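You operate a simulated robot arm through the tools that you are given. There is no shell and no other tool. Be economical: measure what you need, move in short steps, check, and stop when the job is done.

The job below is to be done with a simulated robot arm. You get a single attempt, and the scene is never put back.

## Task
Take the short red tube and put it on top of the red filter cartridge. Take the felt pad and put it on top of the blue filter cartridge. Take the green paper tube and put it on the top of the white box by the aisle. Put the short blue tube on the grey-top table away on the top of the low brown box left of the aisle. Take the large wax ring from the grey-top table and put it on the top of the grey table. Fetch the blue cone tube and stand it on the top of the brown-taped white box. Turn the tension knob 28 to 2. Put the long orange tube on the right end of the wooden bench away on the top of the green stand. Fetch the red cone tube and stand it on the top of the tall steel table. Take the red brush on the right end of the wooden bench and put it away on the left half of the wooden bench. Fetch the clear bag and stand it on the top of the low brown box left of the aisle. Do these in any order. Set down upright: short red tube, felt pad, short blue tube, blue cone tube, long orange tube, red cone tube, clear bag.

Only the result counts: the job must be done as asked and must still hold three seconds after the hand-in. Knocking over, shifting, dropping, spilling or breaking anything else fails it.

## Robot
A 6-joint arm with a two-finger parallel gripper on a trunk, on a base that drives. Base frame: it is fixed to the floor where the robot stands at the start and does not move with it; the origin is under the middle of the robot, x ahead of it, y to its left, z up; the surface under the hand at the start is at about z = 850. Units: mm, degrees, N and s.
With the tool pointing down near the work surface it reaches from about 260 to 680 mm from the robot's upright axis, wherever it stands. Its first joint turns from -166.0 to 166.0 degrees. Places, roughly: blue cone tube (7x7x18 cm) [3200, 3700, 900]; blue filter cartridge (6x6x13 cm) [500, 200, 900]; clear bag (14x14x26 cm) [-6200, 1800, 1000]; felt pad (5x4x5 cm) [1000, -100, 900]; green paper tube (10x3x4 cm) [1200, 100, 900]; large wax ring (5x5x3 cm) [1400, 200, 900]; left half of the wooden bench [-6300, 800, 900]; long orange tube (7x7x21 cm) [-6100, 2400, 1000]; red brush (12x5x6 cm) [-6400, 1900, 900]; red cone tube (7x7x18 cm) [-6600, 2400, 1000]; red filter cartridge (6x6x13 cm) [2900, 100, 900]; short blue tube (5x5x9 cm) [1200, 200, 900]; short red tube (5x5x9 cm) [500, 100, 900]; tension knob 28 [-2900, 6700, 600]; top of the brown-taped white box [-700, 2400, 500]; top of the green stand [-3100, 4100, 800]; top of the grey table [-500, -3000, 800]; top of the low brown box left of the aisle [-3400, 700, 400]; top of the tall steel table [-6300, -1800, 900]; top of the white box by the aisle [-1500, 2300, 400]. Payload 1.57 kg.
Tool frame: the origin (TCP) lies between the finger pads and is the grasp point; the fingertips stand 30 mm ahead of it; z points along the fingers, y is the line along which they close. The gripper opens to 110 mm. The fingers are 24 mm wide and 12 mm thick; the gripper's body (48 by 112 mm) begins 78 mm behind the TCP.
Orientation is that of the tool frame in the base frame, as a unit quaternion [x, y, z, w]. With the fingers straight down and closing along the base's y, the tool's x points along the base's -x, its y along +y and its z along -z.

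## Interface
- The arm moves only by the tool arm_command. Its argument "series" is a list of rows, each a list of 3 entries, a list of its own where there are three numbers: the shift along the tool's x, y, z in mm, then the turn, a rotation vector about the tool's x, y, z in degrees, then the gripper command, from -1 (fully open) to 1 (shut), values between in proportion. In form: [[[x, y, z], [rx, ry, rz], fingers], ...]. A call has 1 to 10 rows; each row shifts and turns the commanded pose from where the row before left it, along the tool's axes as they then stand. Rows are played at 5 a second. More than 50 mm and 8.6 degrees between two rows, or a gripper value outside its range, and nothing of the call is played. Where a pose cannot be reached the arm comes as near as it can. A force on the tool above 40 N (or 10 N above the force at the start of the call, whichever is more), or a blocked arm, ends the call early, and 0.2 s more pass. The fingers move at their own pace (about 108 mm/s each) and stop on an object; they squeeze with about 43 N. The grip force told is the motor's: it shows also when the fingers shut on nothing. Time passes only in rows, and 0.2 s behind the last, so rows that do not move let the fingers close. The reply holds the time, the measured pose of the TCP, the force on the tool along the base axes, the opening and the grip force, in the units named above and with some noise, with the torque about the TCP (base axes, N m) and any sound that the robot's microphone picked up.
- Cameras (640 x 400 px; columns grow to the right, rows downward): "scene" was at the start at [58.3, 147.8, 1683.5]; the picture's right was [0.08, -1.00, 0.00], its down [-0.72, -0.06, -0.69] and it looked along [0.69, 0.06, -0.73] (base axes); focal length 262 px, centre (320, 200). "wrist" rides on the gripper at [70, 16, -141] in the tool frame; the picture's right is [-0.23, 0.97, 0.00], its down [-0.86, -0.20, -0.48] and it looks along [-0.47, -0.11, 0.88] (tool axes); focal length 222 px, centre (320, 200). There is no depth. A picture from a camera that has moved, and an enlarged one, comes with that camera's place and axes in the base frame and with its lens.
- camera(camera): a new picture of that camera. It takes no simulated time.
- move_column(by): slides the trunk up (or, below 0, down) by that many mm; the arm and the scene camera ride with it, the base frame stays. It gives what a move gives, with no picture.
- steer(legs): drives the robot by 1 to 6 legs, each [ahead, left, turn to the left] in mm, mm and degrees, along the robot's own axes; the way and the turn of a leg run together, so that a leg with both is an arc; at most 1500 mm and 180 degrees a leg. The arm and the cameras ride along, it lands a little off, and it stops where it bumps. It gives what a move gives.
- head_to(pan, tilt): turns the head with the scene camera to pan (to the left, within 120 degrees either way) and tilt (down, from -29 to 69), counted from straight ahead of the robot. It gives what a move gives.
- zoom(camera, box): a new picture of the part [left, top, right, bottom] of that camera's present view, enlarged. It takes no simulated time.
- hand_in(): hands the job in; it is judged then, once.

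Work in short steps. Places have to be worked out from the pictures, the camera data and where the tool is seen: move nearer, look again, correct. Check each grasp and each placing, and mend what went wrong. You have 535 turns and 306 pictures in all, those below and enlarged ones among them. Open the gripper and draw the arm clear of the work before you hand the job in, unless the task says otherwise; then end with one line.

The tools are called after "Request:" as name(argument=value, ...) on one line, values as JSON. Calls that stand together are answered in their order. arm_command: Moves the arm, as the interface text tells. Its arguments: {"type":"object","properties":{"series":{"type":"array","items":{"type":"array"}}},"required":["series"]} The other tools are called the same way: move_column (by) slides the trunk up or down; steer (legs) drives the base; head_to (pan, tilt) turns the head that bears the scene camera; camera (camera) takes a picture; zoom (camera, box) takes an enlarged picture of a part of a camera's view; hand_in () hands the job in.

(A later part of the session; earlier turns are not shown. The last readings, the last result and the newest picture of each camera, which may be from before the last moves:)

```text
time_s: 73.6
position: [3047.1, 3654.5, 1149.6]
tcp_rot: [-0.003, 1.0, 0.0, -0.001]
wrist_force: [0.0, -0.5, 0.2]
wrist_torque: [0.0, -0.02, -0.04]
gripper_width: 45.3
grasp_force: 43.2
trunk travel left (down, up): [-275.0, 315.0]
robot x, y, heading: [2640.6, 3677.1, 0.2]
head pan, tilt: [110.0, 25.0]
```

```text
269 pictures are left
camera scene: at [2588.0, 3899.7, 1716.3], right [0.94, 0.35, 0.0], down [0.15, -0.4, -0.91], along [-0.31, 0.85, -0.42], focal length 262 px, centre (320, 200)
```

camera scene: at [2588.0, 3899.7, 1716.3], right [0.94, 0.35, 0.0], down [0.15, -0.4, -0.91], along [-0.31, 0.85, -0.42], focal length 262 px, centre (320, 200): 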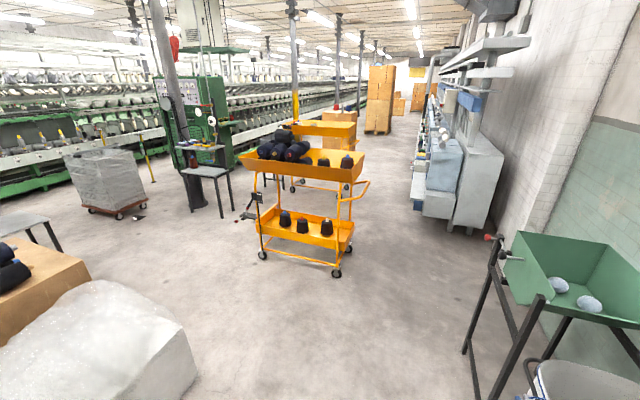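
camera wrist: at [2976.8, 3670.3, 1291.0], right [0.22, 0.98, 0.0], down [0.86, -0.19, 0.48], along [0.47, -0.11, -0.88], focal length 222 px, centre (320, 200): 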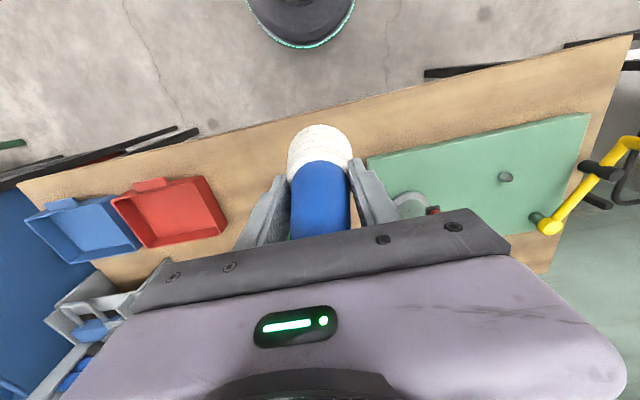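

The cone is firmly held. I back away, turn north, and drive up to the lane at y ≈ 5250 (between the bubble-wrap box and the orange cart), then turn west and look.

Request:
steer(legs=[[-300, 0, 0], [0, 0, 90], [1500, 0, 0], [0, 0, 90]])

Request:
head_to(pan=20, tilt=18)

Request:
camera(camera="scene")

Request:
camera(camera="wrist")

```text
time_s: 90.3
position: [1959.9, 5204.7, 1150.0]
tcp_rot: [1.0, -0.009, 0.0, 0.0]
wrist_force: [0.8, 0.4, -0.7]
wrist_torque: [-0.02, 0.01, 0.05]
gripper_width: 45.0
grasp_force: 43.1
trunk travel left (down, up): [-275.0, 315.0]
robot x, y, heading: [2362.5, 5177.5, 179.0]
head pan, tilt: [110.0, 25.0]
```

```text
time_s: 91.9
position: [1961.3, 5204.2, 1149.2]
tcp_rot: [1.0, -0.009, 0.0, 0.0]
wrist_force: [0.0, 0.3, -1.1]
wrist_torque: [0.01, -0.01, 0.02]
gripper_width: 45.0
grasp_force: 42.9
trunk travel left (down, up): [-275.0, 315.0]
robot x, y, heading: [2363.6, 5178.9, 178.8]
head pan, tilt: [20.0, 18.0]
```

```text
268 pictures are left
camera scene: at [2292.2, 5007.2, 1727.6], right [-0.33, 0.95, 0.0], down [0.29, 0.1, -0.95], along [-0.9, -0.31, -0.31], focal length 262 px, centre (320, 200)
```

scene: 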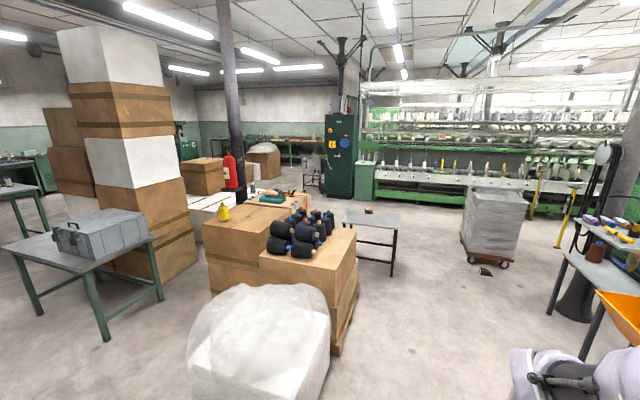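

```text
267 pictures are left
camera wrist: at [2029.8, 5187.8, 1291.2], right [-0.24, -0.97, 0.0], down [-0.85, 0.21, 0.48], along [-0.46, 0.12, -0.88], focal length 222 px, centre (320, 200)
```

wrist: 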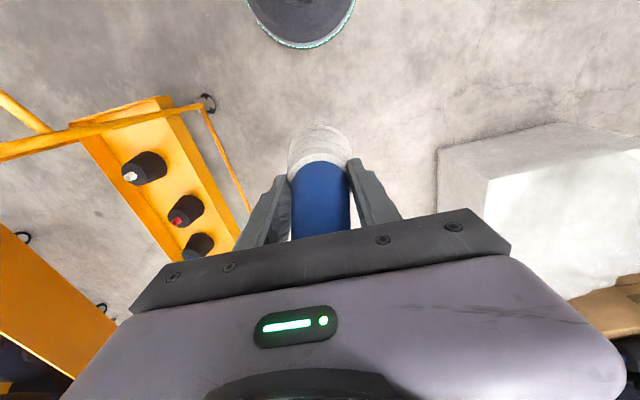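

No slip this time. The lane west lies at y ≈ 5250–5400, between a small table (near (-500, 4800)) and the wrapped pallet. I drive west to x ≈ -1300.

Request:
steer(legs=[[1500, -20, 1], [1100, -180, 0], [1100, 0, 0]])

Request:
head_to(pan=75, tilt=20)

Request:
camera(camera="scene")

Request:
camera(camera="wrist")

```text
refused: leg 1 is longer than a leg can be; nothing moved
```

```text
time_s: 93.2
position: [1961.3, 5204.2, 1149.4]
tcp_rot: [1.0, -0.008, 0.0, 0.0]
wrist_force: [0.1, -0.1, -0.1]
wrist_torque: [0.0, -0.01, -0.01]
gripper_width: 45.1
grasp_force: 42.6
trunk travel left (down, up): [-275.0, 315.0]
robot x, y, heading: [2361.7, 5175.1, 178.8]
head pan, tilt: [75.0, 20.0]
```

```text
266 pictures are left
camera scene: at [2354.8, 4948.1, 1724.4], right [-0.96, 0.28, 0.0], down [0.09, 0.33, -0.94], along [-0.26, -0.9, -0.34], focal length 262 px, centre (320, 200)
```

scene: 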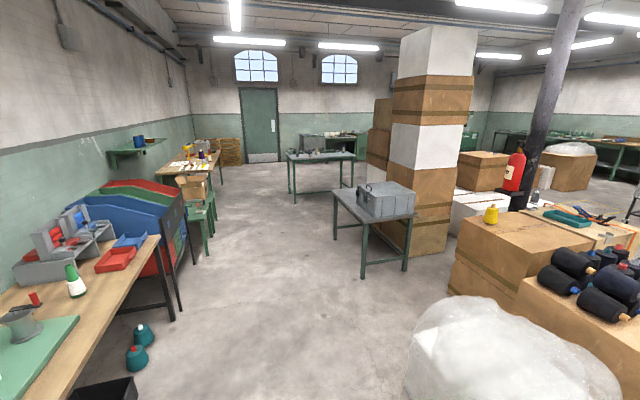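

```text
265 pictures are left
camera wrist: at [2029.8, 5187.8, 1291.2], right [-0.24, -0.97, 0.0], down [-0.85, 0.21, 0.48], along [-0.46, 0.12, -0.88], focal length 222 px, centre (320, 200)
```

wrist: 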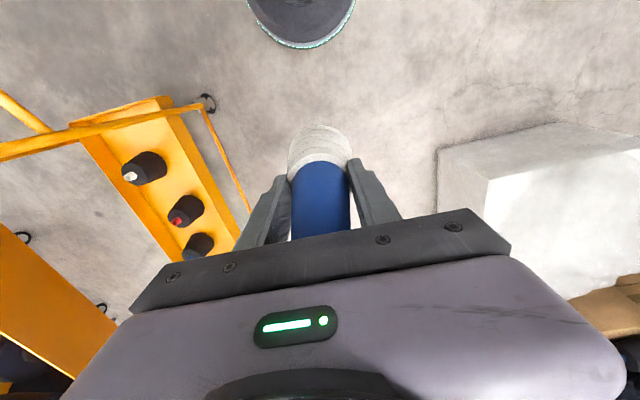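

The first leg was a hair too long; I shorten it and drive.

Request:
steer(legs=[[1450, 0, 1], [1100, -180, 0], [1100, 0, 0]])

Request:
camera(camera="scene")

Request:
camera(camera="wrist")

```text
time_s: 110.8
position: [-1669.7, 5297.6, 1150.0]
tcp_rot: [1.0, 0.013, 0.0, 0.0]
wrist_force: [-0.7, 0.1, -0.6]
wrist_torque: [-0.01, -0.04, -0.01]
gripper_width: 44.9
grasp_force: 42.7
trunk travel left (down, up): [-275.0, 315.0]
robot x, y, heading: [-1267.5, 5283.2, -178.3]
head pan, tilt: [75.0, 20.0]
```

```text
264 pictures are left
camera scene: at [-1265.3, 5057.6, 1724.4], right [-0.97, 0.23, 0.0], down [0.08, 0.33, -0.94], along [-0.22, -0.91, -0.34], focal length 262 px, centre (320, 200)
```

scene: 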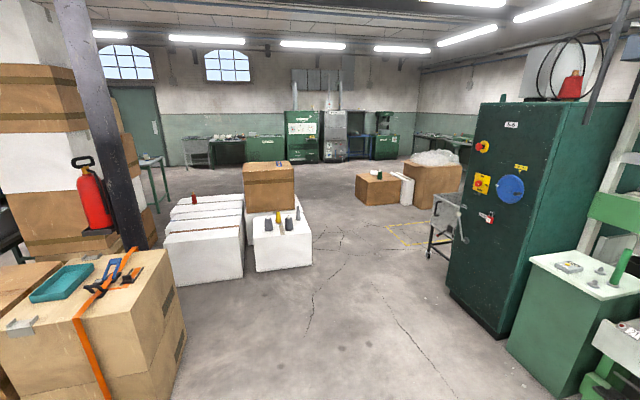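

```text
263 pictures are left
camera wrist: at [-1600.2, 5283.0, 1291.1], right [-0.2, -0.98, 0.0], down [-0.86, 0.18, 0.48], along [-0.47, 0.1, -0.88], focal length 222 px, centre (320, 200)
```

wrist: 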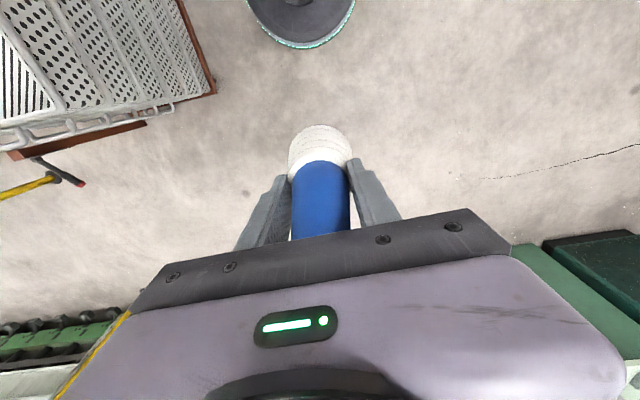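

Excellent view: the white boxes stand ahead-left, with open floor on the aisle side. I zoom in on them.

Request:
zoom(camera="scene", box=[130, 140, 354, 280])

```text
2.86 times, centred on (242, 210) of scene
camera zoom: at [-1265.3, 5057.6, 1724.4], right [-0.97, 0.23, 0.0], down [0.08, 0.33, -0.94], along [-0.22, -0.91, -0.34], focal length 748 px, centre (543, 171)
```

zoom: 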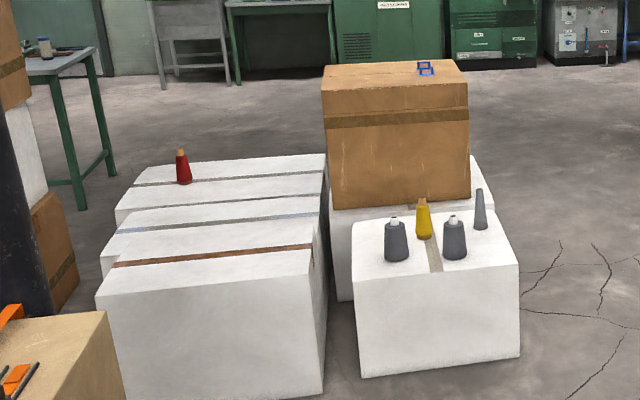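

The brown-taped box is the front-left one (front y ≈ 2590, x -1040…-320). I turn south and drive toward it.

Request:
steer(legs=[[0, 0, 88.3], [1450, 0, 0], [600, 0, 0], [0, 450, 0]])

Request:
head_to(pan=5, tilt=48)

Request:
camera(camera="scene")

Request:
camera(camera="wrist")

```text
time_s: 127.0
position: [-866.7, 2831.8, 1150.0]
tcp_rot: [0.712, 0.702, 0.0, -0.001]
wrist_force: [0.0, -0.4, 0.6]
wrist_torque: [-0.01, 0.03, -0.01]
gripper_width: 44.6
grasp_force: 43.4
trunk travel left (down, up): [-275.0, 315.0]
robot x, y, heading: [-838.9, 3234.1, -90.8]
head pan, tilt: [75.0, 20.0]
```

```text
time_s: 128.4
position: [-865.9, 2831.4, 1149.7]
tcp_rot: [0.711, 0.703, 0.0, 0.0]
wrist_force: [-0.2, 0.1, 0.2]
wrist_torque: [0.02, 0.02, 0.04]
gripper_width: 44.4
grasp_force: 43.1
trunk travel left (down, up): [-275.0, 315.0]
robot x, y, heading: [-837.5, 3236.1, -90.5]
head pan, tilt: [5.0, 48.0]
```

```text
261 pictures are left
camera scene: at [-695.1, 3176.6, 1681.5], right [-1.0, -0.08, 0.0], down [-0.06, 0.74, -0.67], along [0.05, -0.67, -0.74], focal length 262 px, centre (320, 200)
```

scene: 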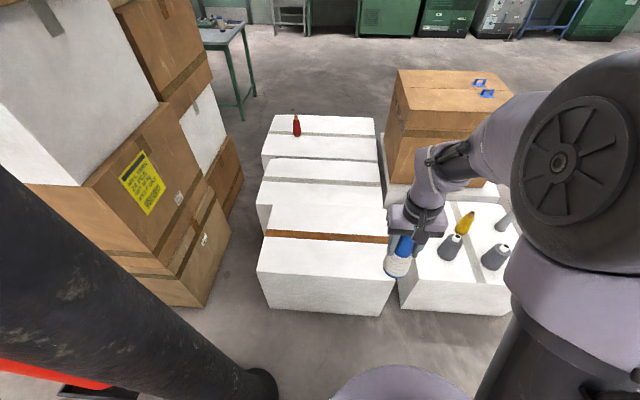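

```text
260 pictures are left
camera wrist: at [-848.8, 2902.2, 1291.2], right [0.97, -0.24, 0.0], down [-0.21, -0.85, 0.48], along [-0.11, -0.46, -0.88], focal length 222 px, centre (320, 200)
```

wrist: 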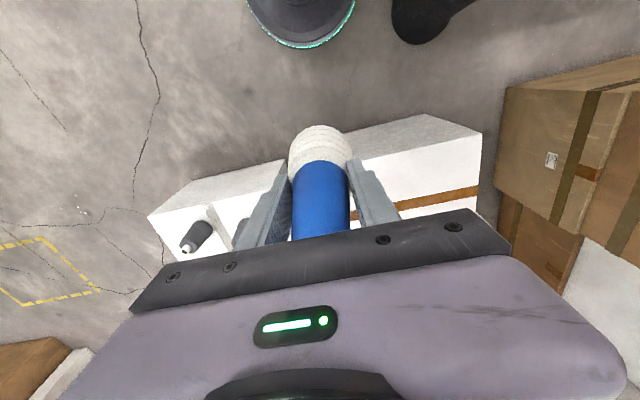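

The column foot leaves ~130 mm clearance. I drive 310 mm straight ahead, then lower the trunk to work on the box top (z ≈ 500).

Request:
steer(legs=[[310, 0, 0.5]])

Request:
move_column(by=-270)

Request:
head_to(pan=0, tilt=50)

Request:
camera(camera="scene")

Request:
camera(camera="wrist")

```text
time_s: 130.5
position: [-864.5, 2522.5, 1149.9]
tcp_rot: [0.708, 0.706, 0.0, 0.0]
wrist_force: [-0.8, -1.5, -1.0]
wrist_torque: [0.05, -0.02, -0.02]
gripper_width: 44.5
grasp_force: 42.9
trunk travel left (down, up): [-275.0, 315.0]
robot x, y, heading: [-843.7, 2923.6, -90.1]
head pan, tilt: [5.0, 48.0]
```

```text
time_s: 133.3
position: [-865.5, 2522.5, 880.6]
tcp_rot: [0.708, 0.706, 0.001, 0.001]
wrist_force: [0.7, -0.4, -0.4]
wrist_torque: [0.0, 0.0, 0.01]
gripper_width: 44.4
grasp_force: 43.0
trunk travel left (down, up): [-5.0, 585.0]
robot x, y, heading: [-841.1, 2925.9, -90.3]
head pan, tilt: [5.0, 48.0]
```

```text
time_s: 133.9
position: [-865.2, 2522.8, 879.8]
tcp_rot: [0.709, 0.705, 0.0, 0.0]
wrist_force: [-0.7, -0.9, -0.1]
wrist_torque: [0.0, 0.0, -0.01]
gripper_width: 44.3
grasp_force: 43.1
trunk travel left (down, up): [-5.0, 585.0]
robot x, y, heading: [-841.7, 2927.5, -90.3]
head pan, tilt: [0.0, 50.0]
```

```text
259 pictures are left
camera scene: at [-704.0, 2870.0, 1408.8], right [-1.0, 0.0, 0.0], down [0.0, 0.77, -0.64], along [0.0, -0.64, -0.77], focal length 262 px, centre (320, 200)
```

scene: 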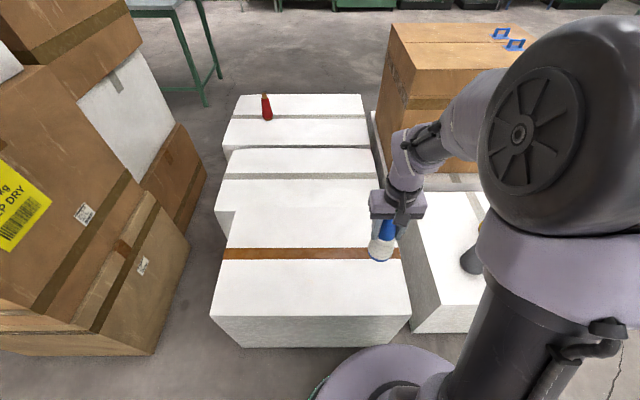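

```text
258 pictures are left
camera wrist: at [-848.7, 2592.8, 1021.2], right [0.97, -0.23, 0.0], down [-0.2, -0.85, 0.48], along [-0.11, -0.47, -0.88], focal length 222 px, centre (320, 200)
```

wrist: 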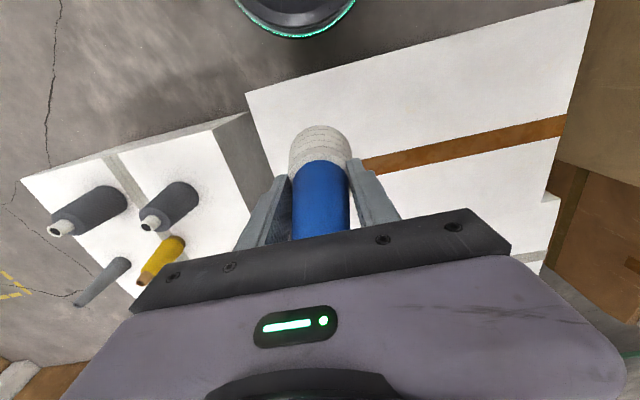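

Box top is near z 475, front edge y ≈ 2602. I aim for (-830, 2450) and descend most of the way (bottom of the cone is TCP−104).

Request:
arm_command(series=[[[-36, 17, 0], [0, 0, 0], 1], [[-36, 17, 0], [0, 0, 0], 1], [[0, 0, 45], [0, 0, 0], 1], [[0, 0, 45], [0, 0, 0], 1], [[0, 0, 45], [0, 0, 0], 1], [[0, 0, 45], [0, 0, 0], 1], [[0, 0, 45], [0, 0, 0], 1], [[0, 0, 0], [0, 0, 0], 1]])

Request:
camera(camera="scene")

Request:
camera(camera="wrist")

```text
time_s: 135.7
position: [-828.5, 2449.6, 654.3]
tcp_rot: [0.709, 0.706, 0.0, 0.0]
wrist_force: [-0.2, -0.8, -1.0]
wrist_torque: [0.06, 0.0, -0.03]
gripper_width: 44.5
grasp_force: 42.8
trunk travel left (down, up): [-5.0, 585.0]
robot x, y, heading: [-843.4, 2931.3, -90.4]
head pan, tilt: [0.0, 50.0]
```

```text
257 pictures are left
camera scene: at [-704.0, 2869.8, 1408.8], right [-1.0, 0.0, 0.0], down [0.0, 0.77, -0.64], along [0.0, -0.64, -0.77], focal length 262 px, centre (320, 200)
```

scene: 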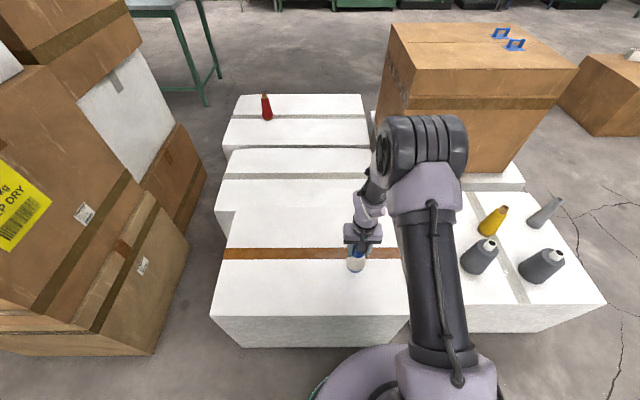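

```text
256 pictures are left
camera wrist: at [-813.0, 2520.0, 795.0], right [0.97, -0.23, 0.0], down [-0.2, -0.85, 0.48], along [-0.11, -0.47, -0.88], focal length 222 px, centre (320, 200)
```

wrist: 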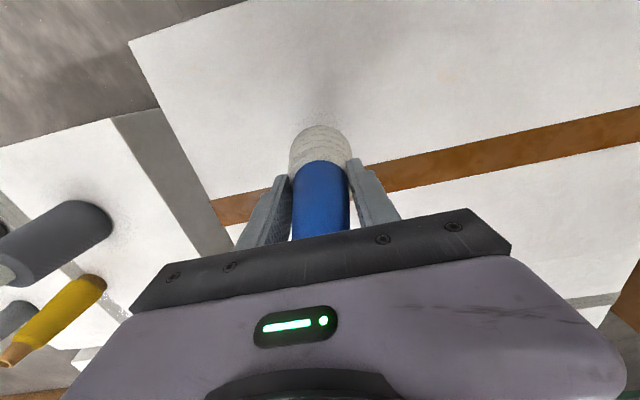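

Placement spot is clear, in front of the tape. I descend slowly until contact.

Request:
arm_command(series=[[[0, 0, 30], [0, 0, 0], 1], [[0, 0, 10], [0, 0, 0], 1], [[0, 0, 6], [0, 0, 0], 1], [[0, 0, 6], [0, 0, 0], 1], [[0, 0, 6], [0, 0, 0], 1], [[0, 0, 6], [0, 0, 0], 1], [[0, 0, 6], [0, 0, 0], 1], [[0, 0, 6], [0, 0, 0], 1]])

```text
time_s: 136.8
position: [-830.8, 2450.1, 607.0]
tcp_rot: [0.709, 0.705, -0.002, 0.003]
wrist_force: [-0.5, 11.0, 30.7]
wrist_torque: [0.56, -0.04, -0.01]
gripper_width: 44.5
grasp_force: 43.2
trunk travel left (down, up): [-5.0, 585.0]
robot x, y, heading: [-841.1, 2924.5, -90.4]
head pan, tilt: [0.0, 50.0]
stopped in row 5: the force on the tool passed its limit at 48 N (the readings are from after the stop); the commanded pose is now the measured one
```

Contact at TCP 607 (box top ≈ 503). I ease up slightly and check the cone stands straight before letting go.

Request:
arm_command(series=[[[0, 0, -2], [0, 0, 0], 1], [[0, 0, 0], [0, 0, 0], 1]])

Request:
zoom(camera="scene", box=[310, 210, 406, 270])

```text
time_s: 137.3
position: [-831.7, 2449.1, 606.4]
tcp_rot: [0.71, 0.705, -0.001, 0.001]
wrist_force: [1.6, 3.2, 6.9]
wrist_torque: [0.06, -0.11, 0.05]
gripper_width: 44.4
grasp_force: 43.1
trunk travel left (down, up): [-5.0, 585.0]
robot x, y, heading: [-844.5, 2924.9, -90.3]
head pan, tilt: [0.0, 50.0]
```

```text
6.67 times, centred on (358, 240) of scene
camera zoom: at [-704.0, 2870.7, 1408.7], right [-1.0, 0.0, 0.0], down [0.0, 0.77, -0.64], along [0.0, -0.64, -0.77], focal length 1745 px, centre (67, -67)
```

zoom: 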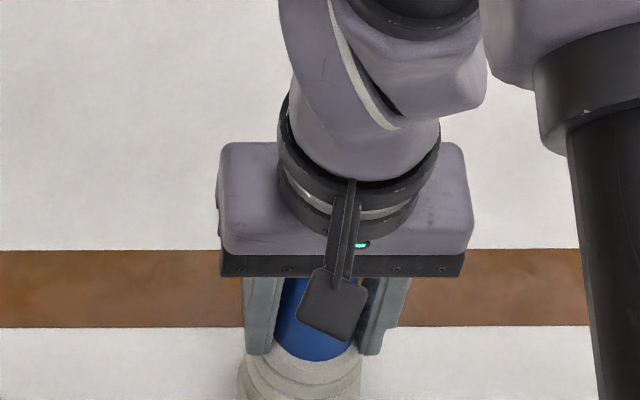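

I release gently and withdraw upward.

Request:
arm_command(series=[[[0, 0, 0], [0, 0, 0], 0.1], [[0, 0, 0], [0, 0, 0], -0.1], [[0, 0, 0], [0, 0, 0], -0.4], [[0, 0, -20], [0, 0, 0], -0.4], [[0, 0, -45], [0, 0, 0], -0.4], [[0, 0, -45], [0, 0, 0], -0.4], [[0, 0, -45], [0, 0, 0], -0.4], [[0, 0, -45], [0, 0, 0], -0.4], [[0, 0, -45], [0, 0, 0], -0.4]])

Request:
camera(camera="wrist")

Request:
zoom(camera="scene", box=[270, 200, 430, 300])

```text
time_s: 139.3
position: [-829.7, 2452.4, 854.2]
tcp_rot: [0.709, 0.705, -0.001, 0.001]
wrist_force: [0.1, 0.2, -0.1]
wrist_torque: [0.03, -0.01, 0.03]
gripper_width: 77.1
grasp_force: 0.0
trunk travel left (down, up): [-5.0, 585.0]
robot x, y, heading: [-842.4, 2926.1, -90.2]
head pan, tilt: [0.0, 50.0]
```

```text
254 pictures are left
camera wrist: at [-814.2, 2523.5, 994.5], right [0.97, -0.23, 0.0], down [-0.2, -0.85, 0.48], along [-0.11, -0.47, -0.88], focal length 222 px, centre (320, 200)
```

wrist: 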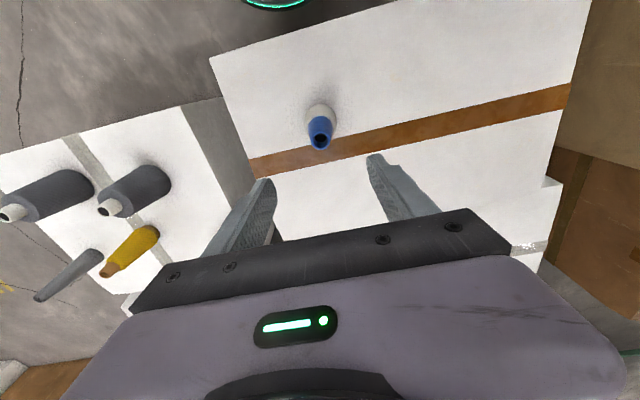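

```text
4.00 times, centred on (350, 250) of scene
camera zoom: at [-704.1, 2870.2, 1408.8], right [-1.0, 0.0, 0.0], down [0.0, 0.77, -0.64], along [0.0, -0.64, -0.77], focal length 1047 px, centre (200, 0)
```

zoom: 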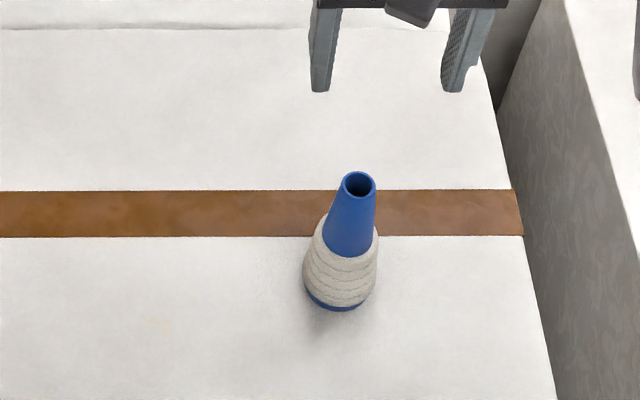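

The blue cone stands on the brown-taped box. Next, the tension knob at (-2900, 6700). I raise the trunk, draw in, back out along the same line, then turn north-west and look.

Request:
move_column(by=270)

Request:
steer(legs=[[-310, 0, 0], [0, -500, 0], [0, 0, -135], [1400, 0, 0]])

Request:
head_to(pan=15, tilt=18)

Request:
camera(camera="scene")

```text
time_s: 142.1
position: [-831.5, 2452.0, 1121.6]
tcp_rot: [0.709, 0.706, -0.002, 0.001]
wrist_force: [0.1, 0.6, 0.5]
wrist_torque: [-0.02, -0.03, 0.01]
gripper_width: 76.9
grasp_force: 0.1
trunk travel left (down, up): [-275.0, 315.0]
robot x, y, heading: [-846.2, 2927.7, -90.0]
head pan, tilt: [0.0, 50.0]
```

```text
time_s: 159.1
position: [-2641.4, 4611.0, 1123.2]
tcp_rot: [0.92, -0.393, -0.001, -0.001]
wrist_force: [0.4, 0.0, -0.6]
wrist_torque: [0.05, 0.01, -0.01]
gripper_width: 77.0
grasp_force: 0.1
trunk travel left (down, up): [-275.0, 315.0]
robot x, y, heading: [-2304.4, 4278.4, 133.7]
head pan, tilt: [0.0, 50.0]
```

```text
time_s: 160.0
position: [-2642.0, 4609.5, 1123.2]
tcp_rot: [0.919, -0.393, -0.001, -0.001]
wrist_force: [-0.3, 0.2, 0.9]
wrist_torque: [0.03, -0.02, 0.02]
gripper_width: 76.7
grasp_force: 0.1
trunk travel left (down, up): [-275.0, 315.0]
robot x, y, heading: [-2306.5, 4277.5, 133.9]
head pan, tilt: [15.0, 18.0]
```

```text
252 pictures are left
camera scene: at [-2472.8, 4215.8, 1727.6], right [0.52, 0.85, 0.0], down [0.26, -0.16, -0.95], along [-0.81, 0.49, -0.31], focal length 262 px, centre (320, 200)
```

scene: 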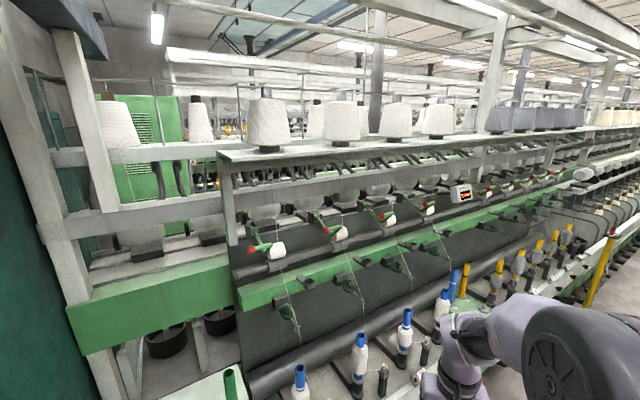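

The spinning frame is at the left. I look further right (north) toward the knob, and drive a little clear.

Request:
head_to(pan=-40, tilt=25)

Request:
camera(camera="scene")

```text
time_s: 161.3
position: [-2642.8, 4610.1, 1123.3]
tcp_rot: [0.92, -0.393, -0.002, -0.001]
wrist_force: [0.2, 0.3, 0.2]
wrist_torque: [0.0, 0.01, 0.0]
gripper_width: 76.8
grasp_force: 0.0
trunk travel left (down, up): [-275.0, 315.0]
robot x, y, heading: [-2300.7, 4274.2, 133.7]
head pan, tilt: [-40.0, 25.0]
```

```text
251 pictures are left
camera scene: at [-2399.0, 4259.2, 1716.3], right [1.0, 0.07, 0.0], down [0.03, -0.42, -0.91], along [-0.06, 0.9, -0.42], focal length 262 px, centre (320, 200)
```

scene: 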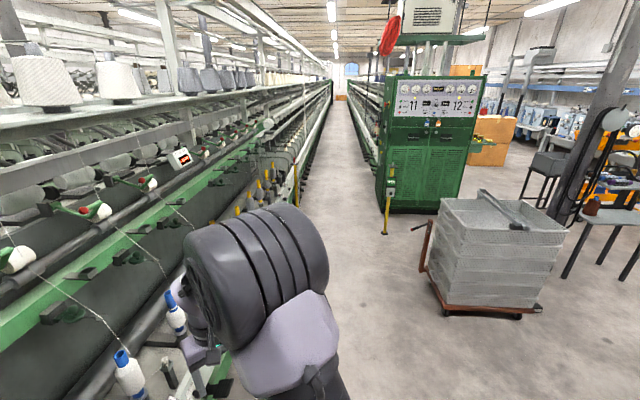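

The knob aisle runs north between frames, machine front at x ≈ -2950. I draw the arm in, turn north and drive to y ≈ 6680.

Request:
arm_command(series=[[[45, 0, 0], [0, 0, 0], 0.5], [[45, 0, 0], [0, 0, 0], 0.5], [[45, 0, -20], [0, 0, 0], 0.5], [[15, 0, -20], [0, 0, 0], 0.5]])

Request:
steer(legs=[[0, 0, -43.7], [1450, 0, 0], [900, 0, 0]])

Request:
head_to(pan=80, tilt=45)

Request:
camera(camera="scene")

```text
time_s: 162.3
position: [-2539.3, 4501.7, 1162.5]
tcp_rot: [0.919, -0.393, -0.001, -0.001]
wrist_force: [0.7, 0.0, -0.6]
wrist_torque: [0.0, 0.01, -0.01]
gripper_width: 27.5
grasp_force: 0.0
trunk travel left (down, up): [-275.0, 315.0]
robot x, y, heading: [-2302.7, 4278.8, 133.5]
head pan, tilt: [-40.0, 25.0]
```

```text
time_s: 175.7
position: [-2321.4, 6933.0, 1162.2]
tcp_rot: [0.709, -0.705, -0.001, 0.0]
wrist_force: [0.5, -0.3, 0.4]
wrist_torque: [-0.01, -0.01, -0.01]
gripper_width: 27.2
grasp_force: 0.1
trunk travel left (down, up): [-275.0, 315.0]
robot x, y, heading: [-2304.4, 6609.3, 90.2]
head pan, tilt: [-40.0, 25.0]
```

```text
time_s: 177.7
position: [-2321.9, 6932.8, 1162.3]
tcp_rot: [0.709, -0.705, -0.001, -0.001]
wrist_force: [0.2, 0.8, -0.2]
wrist_torque: [0.05, -0.04, 0.0]
gripper_width: 27.5
grasp_force: 0.1
trunk travel left (down, up): [-275.0, 315.0]
robot x, y, heading: [-2304.4, 6612.1, 90.2]
head pan, tilt: [80.0, 45.0]
```

```text
250 pictures are left
camera scene: at [-2525.8, 6601.7, 1685.7], right [0.17, 0.99, 0.0], down [0.7, -0.12, -0.71], along [-0.7, 0.12, -0.71], focal length 262 px, centre (320, 200)
```

scene: 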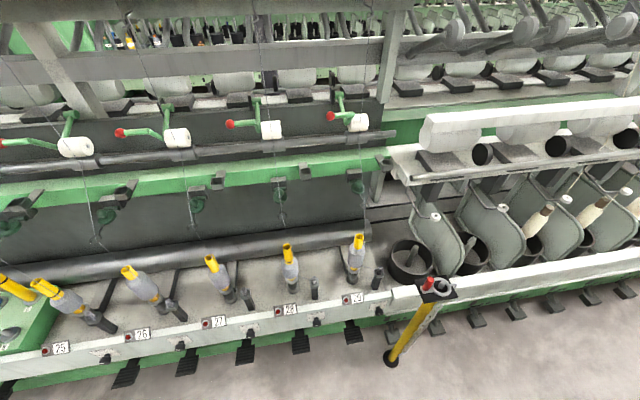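

I can see position labels 25–29. I zoom on 28 to find its tension knob.

Request:
zoom(camera="scene", box=[220, 280, 380, 380])

Request:
zoom(camera="scene", box=[200, 80, 400, 240])

```text
4.00 times, centred on (300, 330) of scene
camera zoom: at [-2525.8, 6601.7, 1685.7], right [0.17, 0.99, 0.0], down [0.7, -0.12, -0.71], along [-0.7, 0.12, -0.71], focal length 1047 px, centre (400, -320)
```

zoom: 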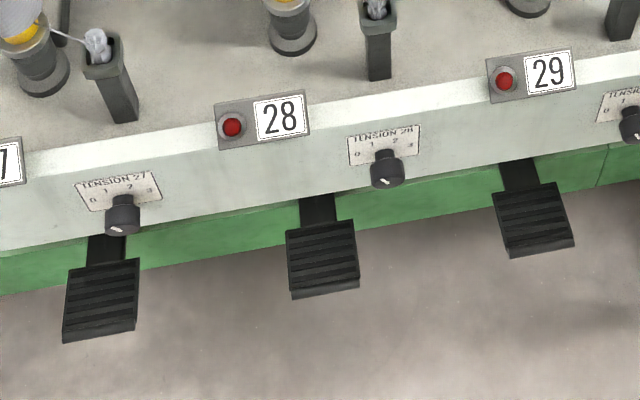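

```text
2.50 times, centred on (300, 160) of scene
camera zoom: at [-2525.8, 6601.7, 1685.7], right [0.17, 0.99, 0.0], down [0.7, -0.12, -0.71], along [-0.7, 0.12, -0.71], focal length 654 px, centre (370, 300)
```

zoom: 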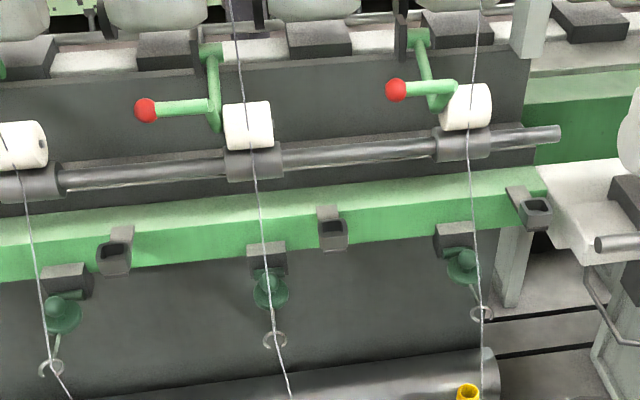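

Found: "TENSION 28" knob on the front panel near (-2920, 6657, 600), scale 0-1-2-3, axis pointing out towards me. I turn to face the machine, and lower the trunk.

Request:
steer(legs=[[0, 0, 89.8], [0, -40, 0]])

Request:
head_to(pan=0, tilt=55)

Request:
move_column(by=-240)

Request:
camera(camera="scene")

```text
time_s: 182.4
position: [-2627.8, 6637.4, 1161.4]
tcp_rot: [1.0, -0.005, -0.002, 0.001]
wrist_force: [-0.8, 0.4, 0.6]
wrist_torque: [-0.04, 0.01, 0.03]
gripper_width: 27.5
grasp_force: 0.1
trunk travel left (down, up): [-275.0, 315.0]
robot x, y, heading: [-2306.1, 6643.1, 179.3]
head pan, tilt: [80.0, 45.0]
```

```text
time_s: 183.9
position: [-2626.8, 6635.9, 1162.0]
tcp_rot: [1.0, -0.005, -0.001, -0.001]
wrist_force: [0.8, 0.4, -0.4]
wrist_torque: [0.0, 0.01, -0.02]
gripper_width: 27.4
grasp_force: 0.0
trunk travel left (down, up): [-275.0, 315.0]
robot x, y, heading: [-2301.9, 6646.9, 179.4]
head pan, tilt: [0.0, 55.0]
```

```text
time_s: 186.4
position: [-2628.8, 6635.3, 922.8]
tcp_rot: [1.0, -0.004, -0.003, -0.001]
wrist_force: [-0.8, -0.2, -1.2]
wrist_torque: [-0.02, 0.02, -0.01]
gripper_width: 27.3
grasp_force: 0.0
trunk travel left (down, up): [-35.0, 555.0]
robot x, y, heading: [-2302.3, 6649.6, 179.6]
head pan, tilt: [0.0, 55.0]
```

```text
247 pictures are left
camera scene: at [-2350.3, 6467.1, 1437.5], right [-0.55, 0.84, 0.0], down [0.65, 0.42, -0.63], along [-0.53, -0.34, -0.78], focal length 262 px, centre (320, 200)
```

scene: 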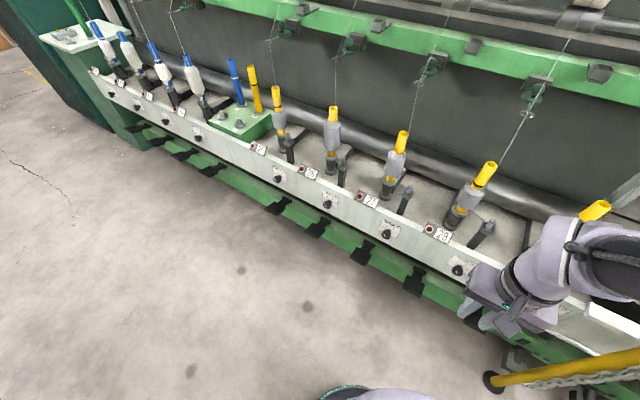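

The knob (from this view) fits (-2920, 6657, 601). I extend the arm, then tilt the tool to point horizontally at the panel.

Request:
arm_command(series=[[[-45, 0, 0], [0, 0, 0], -0.2], [[-45, 0, 0], [0, 0, 0], -0.2], [[-30, 0, 0], [0, 0, 0], -0.2], [[0, 0, 0], [0, -8.5, 0], -0.2], [[0, 0, 0], [0, -8.5, 0], -0.2], [[0, 0, 0], [0, -8.5, 0], -0.2], [[0, 0, 0], [0, -8.5, 0], -0.2], [[0, 0, 0], [0, -8.5, 0], -0.2]])

Request:
camera(camera="scene")

```text
time_s: 188.2
position: [-2748.0, 6632.6, 922.1]
tcp_rot: [0.941, -0.001, -0.337, 0.007]
wrist_force: [-0.6, -0.3, 0.7]
wrist_torque: [-0.01, -0.01, 0.02]
gripper_width: 66.1
grasp_force: 0.0
out of reach, approached as far as the arm can: row 7
trunk travel left (down, up): [-35.0, 555.0]
robot x, y, heading: [-2301.5, 6645.4, 179.6]
head pan, tilt: [0.0, 55.0]
```

```text
246 pictures are left
camera scene: at [-2358.7, 6509.3, 1432.3], right [0.01, 1.0, 0.0], down [0.82, -0.01, -0.57], along [-0.57, 0.01, -0.82], focal length 262 px, centre (320, 200)
```

scene: 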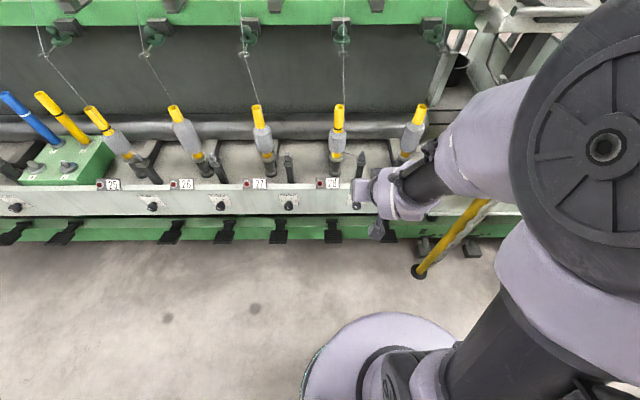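

The tilt stopped at ~39° (reach limit at this height). I lower the tool to z ≈ 650 and go on tilting there.

Request:
arm_command(series=[[[28.6, 0, 34.8], [0, 0, 0], -0.2], [[28.6, 0, 34.8], [0, 0, 0], -0.2], [[28.6, 0, 34.8], [0, 0, 0], -0.2], [[28.6, 0, 34.8], [0, 0, 0], -0.2], [[28.6, 0, 34.8], [0, 0, 0], -0.2], [[0, 0, 0], [0, -8.5, 0], -0.2], [[0, 0, 0], [0, -8.5, 0], -0.2], [[0, 0, 0], [0, -8.5, 0], -0.2]])

Request:
camera(camera="scene")

```text
time_s: 190.0
position: [-2748.4, 6631.4, 697.1]
tcp_rot: [0.844, -0.005, -0.537, 0.006]
wrist_force: [0.0, 0.1, -0.1]
wrist_torque: [0.0, -0.02, 0.01]
gripper_width: 66.0
grasp_force: 0.0
trunk travel left (down, up): [-35.0, 555.0]
robot x, y, heading: [-2305.4, 6649.7, 179.7]
head pan, tilt: [0.0, 55.0]
```

```text
245 pictures are left
camera scene: at [-2358.7, 6509.3, 1432.3], right [0.01, 1.0, 0.0], down [0.82, -0.01, -0.57], along [-0.57, 0.01, -0.82], focal length 262 px, centre (320, 200)
```

scene: 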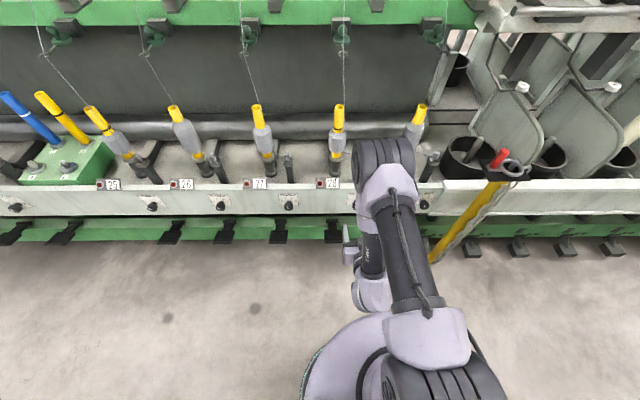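

Tilt is 65° now. I finish to 90° and look with the wrist camera.

Request:
arm_command(series=[[[0, 0, 0], [0, -8.3, 0], -0.2], [[0, 0, 0], [0, -8.3, 0], -0.2], [[0, 0, 0], [0, -8.3, 0], -0.2], [[0, 0, 0], [0, 0, 0], -0.2]])

Request:
camera(camera="wrist")

Request:
head_to(pan=25, tilt=45)

Request:
camera(camera="scene")

```text
time_s: 191.0
position: [-2794.3, 6615.4, 690.2]
tcp_rot: [0.711, -0.006, -0.703, 0.004]
wrist_force: [-0.5, -0.9, 0.1]
wrist_torque: [-0.01, 0.01, 0.0]
gripper_width: 65.9
grasp_force: 0.1
out of reach, approached as far as the arm can: row 2, 3
trunk travel left (down, up): [-35.0, 555.0]
robot x, y, heading: [-2301.0, 6646.9, 179.6]
head pan, tilt: [0.0, 55.0]
```

```text
244 pictures are left
camera wrist: at [-2652.3, 6598.6, 622.5], right [0.0, -0.97, 0.24], down [0.47, 0.21, 0.86], along [-0.88, 0.12, 0.46], focal length 222 px, centre (320, 200)
```

wrist: 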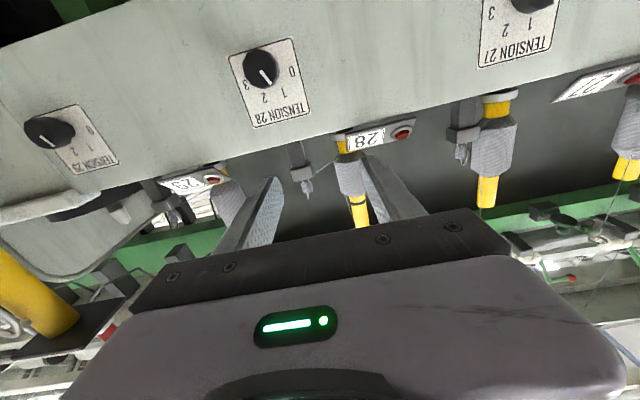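

```text
time_s: 191.9
position: [-2794.3, 6615.4, 691.7]
tcp_rot: [0.71, -0.006, -0.704, 0.004]
wrist_force: [-1.0, -0.7, -0.9]
wrist_torque: [0.0, 0.02, 0.03]
gripper_width: 66.0
grasp_force: 0.0
trunk travel left (down, up): [-35.0, 555.0]
robot x, y, heading: [-2302.1, 6642.5, 179.5]
head pan, tilt: [25.0, 45.0]
```

```text
243 pictures are left
camera scene: at [-2360.7, 6475.0, 1445.7], right [-0.41, 0.91, 0.0], down [0.64, 0.29, -0.71], along [-0.64, -0.29, -0.71], focal length 262 px, centre (320, 200)
```

scene: 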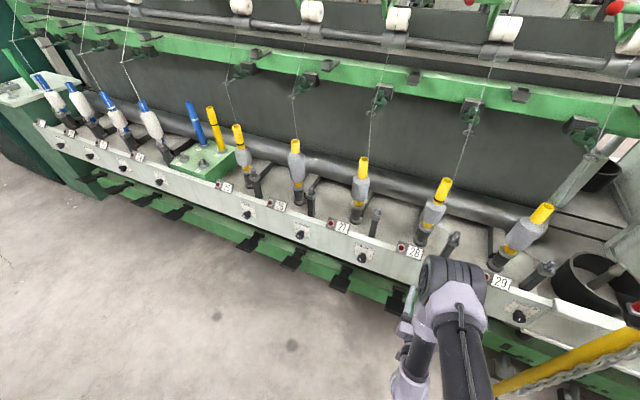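

The wrist camera sees the TENSION 28 dial (upside down). I zoom in on its pointer.

Request:
zoom(camera="wrist", box=[216, 30, 328, 135])

```text
3.81 times, centred on (272, 82) of wrist
camera zoom: at [-2652.9, 6598.7, 622.9], right [0.0, -0.97, 0.24], down [0.47, 0.21, 0.86], along [-0.88, 0.12, 0.46], focal length 846 px, centre (503, 648)
```

zoom: 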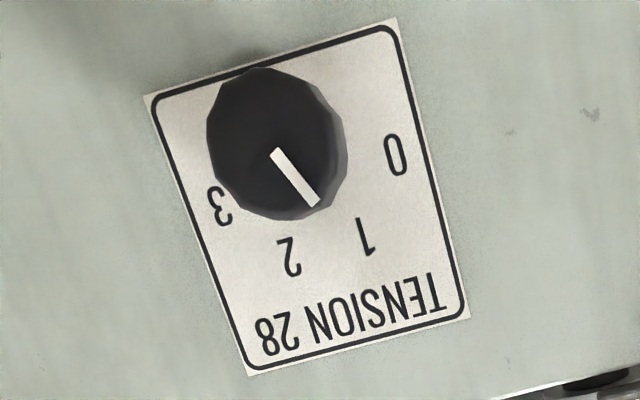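

The pointer is at "1" (about −24° from up); labels are ~54° apart, so "2" is a 54° clockwise turn. Knob face is at about (-2918, 6657, 597), panel x ≈ -2934. I line up in front of it.

Request:
arm_command(series=[[[31, -14, 12], [0, 0, 0], -0.1], [[31, -14, 12], [0, 0, 0], -0.1], [[31, -14, 12], [0, 0, 0], -0.1], [[0, 0, 0], [0, 0, 0], -0.1]])

Request:
camera(camera="wrist")

```text
time_s: 192.9
position: [-2831.4, 6654.2, 598.5]
tcp_rot: [0.709, -0.006, -0.705, 0.005]
wrist_force: [0.3, -0.4, -0.6]
wrist_torque: [-0.04, -0.03, 0.01]
gripper_width: 60.6
grasp_force: 0.2
trunk travel left (down, up): [-35.0, 555.0]
robot x, y, heading: [-2304.7, 6647.7, 179.4]
head pan, tilt: [25.0, 45.0]
```

```text
241 pictures are left
camera wrist: at [-2689.8, 6638.4, 529.9], right [0.0, -0.97, 0.24], down [0.47, 0.21, 0.85], along [-0.88, 0.12, 0.46], focal length 222 px, centre (320, 200)
```

wrist: 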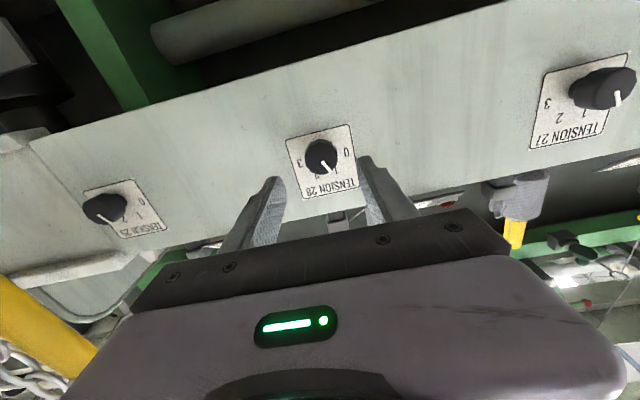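

Knob centre reads (y 6657, z 599): aligned. I advance, straddling the knob, watching force.

Request:
arm_command(series=[[[-1, -3, 25], [0, 0, 0], -0.1], [[0, 0, 25], [0, 0, 0], -0.1], [[0, 0, 10], [0, 0, 0], -0.1], [[0, 0, 5], [0, 0, 0], -0.1], [[0, 0, 3], [0, 0, 0], -0.1], [[0, 0, 0], [0, 0, 0], -0.1]])

Request:
camera(camera="wrist")

```text
time_s: 194.3
position: [-2898.1, 6658.4, 598.7]
tcp_rot: [0.709, -0.006, -0.705, 0.005]
wrist_force: [0.1, 0.0, 0.2]
wrist_torque: [0.02, -0.01, 0.01]
gripper_width: 60.8
grasp_force: 0.0
trunk travel left (down, up): [-35.0, 555.0]
robot x, y, heading: [-2305.1, 6645.0, 179.7]
head pan, tilt: [25.0, 45.0]
```

```text
240 pictures are left
camera wrist: at [-2757.3, 6641.4, 530.2], right [0.0, -0.97, 0.24], down [0.48, 0.21, 0.85], along [-0.88, 0.12, 0.46], focal length 222 px, centre (320, 200)
```

wrist: 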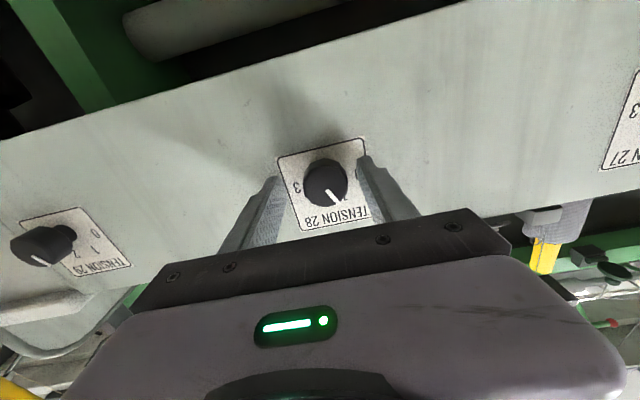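

The fingertips straddle the knob. I close on it.

Request:
arm_command(series=[[[0, 0, 0], [0, 0, 0], 0.3], [[0, 0, 0], [0, 0, 0], 1], [[0, 0, 0], [0, 0, 0], 1]])

Request:
zoom(camera="wrist", box=[240, 120, 400, 220])

```text
time_s: 195.1
position: [-2897.7, 6653.7, 598.8]
tcp_rot: [0.708, -0.001, -0.706, 0.007]
wrist_force: [-1.8, -32.4, -1.7]
wrist_torque: [-0.06, -0.01, 0.95]
gripper_width: 33.5
grasp_force: 40.6
trunk travel left (down, up): [-35.0, 555.0]
robot x, y, heading: [-2301.1, 6647.1, 179.7]
head pan, tilt: [25.0, 45.0]
```

```text
4.00 times, centred on (320, 170) of wrist
camera zoom: at [-2757.4, 6638.5, 530.1], right [0.01, -0.97, 0.24], down [0.47, 0.21, 0.85], along [-0.88, 0.11, 0.46], focal length 888 px, centre (320, 320)
```

zoom: 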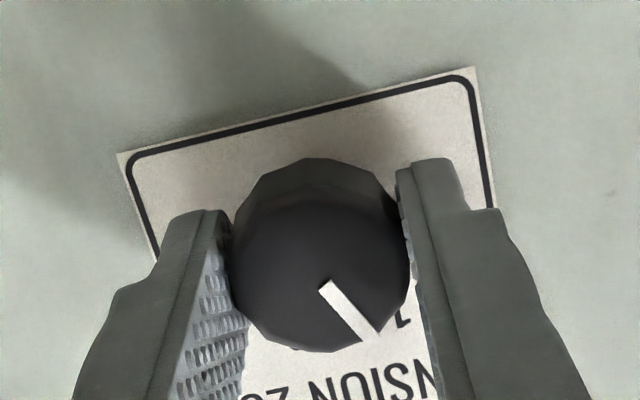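

Gripped (33.5 mm), with a 32 N side load because the knob sits ~5 mm to the −y side. I relieve that shift and turn 25° clockwise, then check.

Request:
arm_command(series=[[[0, 4.5, 0], [0, 0, 0], 1], [[0, 0, 0], [0, 0, 8.5], 1], [[0, 0, 0], [0, 0, 8.5], 1], [[0, 0, 0], [0, 0, 8.5], 1], [[0, 0, 0], [0, 0, 0], 1]])

Request:
zoom(camera="wrist", box=[240, 120, 400, 220])

```text
time_s: 196.3
position: [-2897.8, 6654.6, 598.5]
tcp_rot: [0.689, -0.163, -0.688, 0.161]
wrist_force: [-14.4, -10.6, 9.8]
wrist_torque: [-0.05, 0.18, 0.17]
gripper_width: 33.3
grasp_force: 41.3
trunk travel left (down, up): [-35.0, 555.0]
robot x, y, heading: [-2301.4, 6645.6, 179.5]
head pan, tilt: [25.0, 45.0]
```

```text
4.00 times, centred on (320, 170) of wrist
camera zoom: at [-2757.5, 6609.1, 544.1], right [0.0, -0.77, 0.64], down [0.48, 0.56, 0.68], along [-0.88, 0.31, 0.37], focal length 888 px, centre (320, 320)
```

zoom: 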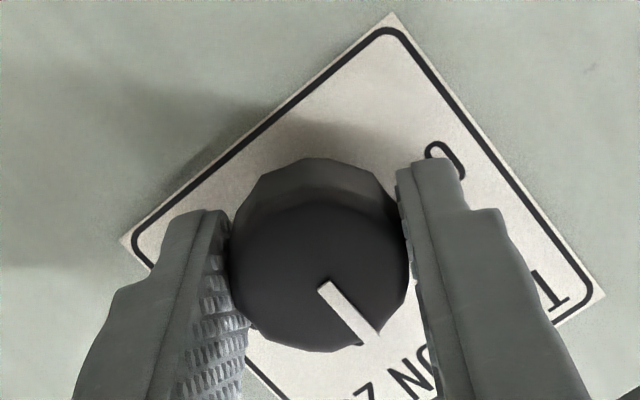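

The knob turns with the gripper. I continue another 27°.

Request:
arm_command(series=[[[0, 0, 0], [0, 0, 8.5], 1], [[0, 0, 0], [0, 0, 8.5], 1], [[0, 0, 0], [0, 0, 8.5], 1], [[0, 0, 0], [0, 0, 1.5], 1], [[0, 0, 0], [0, 0, 0], 1]])

Request:
camera(camera="wrist")

```text
time_s: 197.5
position: [-2898.8, 6654.2, 598.4]
tcp_rot: [0.632, -0.319, -0.631, 0.317]
wrist_force: [-24.4, -1.9, 19.7]
wrist_torque: [0.0, 0.56, -0.45]
gripper_width: 33.4
grasp_force: 41.3
trunk travel left (down, up): [-35.0, 555.0]
robot x, y, heading: [-2299.7, 6648.7, 179.5]
head pan, tilt: [25.0, 45.0]
```

```text
237 pictures are left
camera wrist: at [-2757.4, 6589.5, 570.4], right [0.0, -0.4, 0.92], down [0.48, 0.8, 0.35], along [-0.88, 0.44, 0.19], focal length 222 px, centre (320, 200)
```

wrist: 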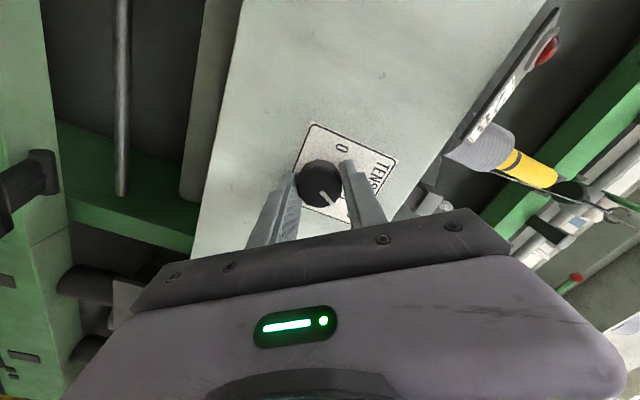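

I open, back off, and read the pointer.

Request:
arm_command(series=[[[0, 0, 0], [0, 0, 0], -0.1], [[0, 0, 0], [0, 0, 0], -0.1], [[0, 0, -20], [0, 0, 0], -0.1], [[0, 0, -40], [0, 0, 0], -0.1], [[0, 0, -20], [0, 0, 0], -0.1]])

Request:
zoom(camera="wrist", box=[240, 80, 400, 180])

```text
time_s: 198.7
position: [-2817.2, 6655.4, 597.2]
tcp_rot: [0.633, -0.318, -0.631, 0.316]
wrist_force: [-0.3, 1.6, -0.7]
wrist_torque: [0.03, 0.01, -0.02]
gripper_width: 60.5
grasp_force: 0.0
trunk travel left (down, up): [-35.0, 555.0]
robot x, y, heading: [-2302.7, 6650.4, 179.3]
head pan, tilt: [25.0, 45.0]
```

```text
4.00 times, centred on (320, 130) of wrist
camera zoom: at [-2676.3, 6589.7, 569.8], right [0.0, -0.4, 0.92], down [0.48, 0.8, 0.35], along [-0.88, 0.44, 0.19], focal length 888 px, centre (320, 480)
```

zoom: 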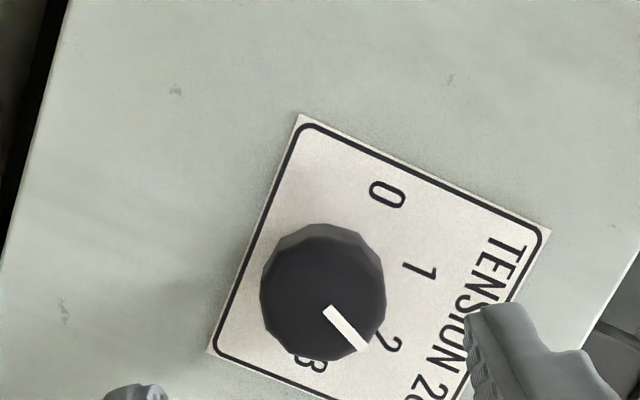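

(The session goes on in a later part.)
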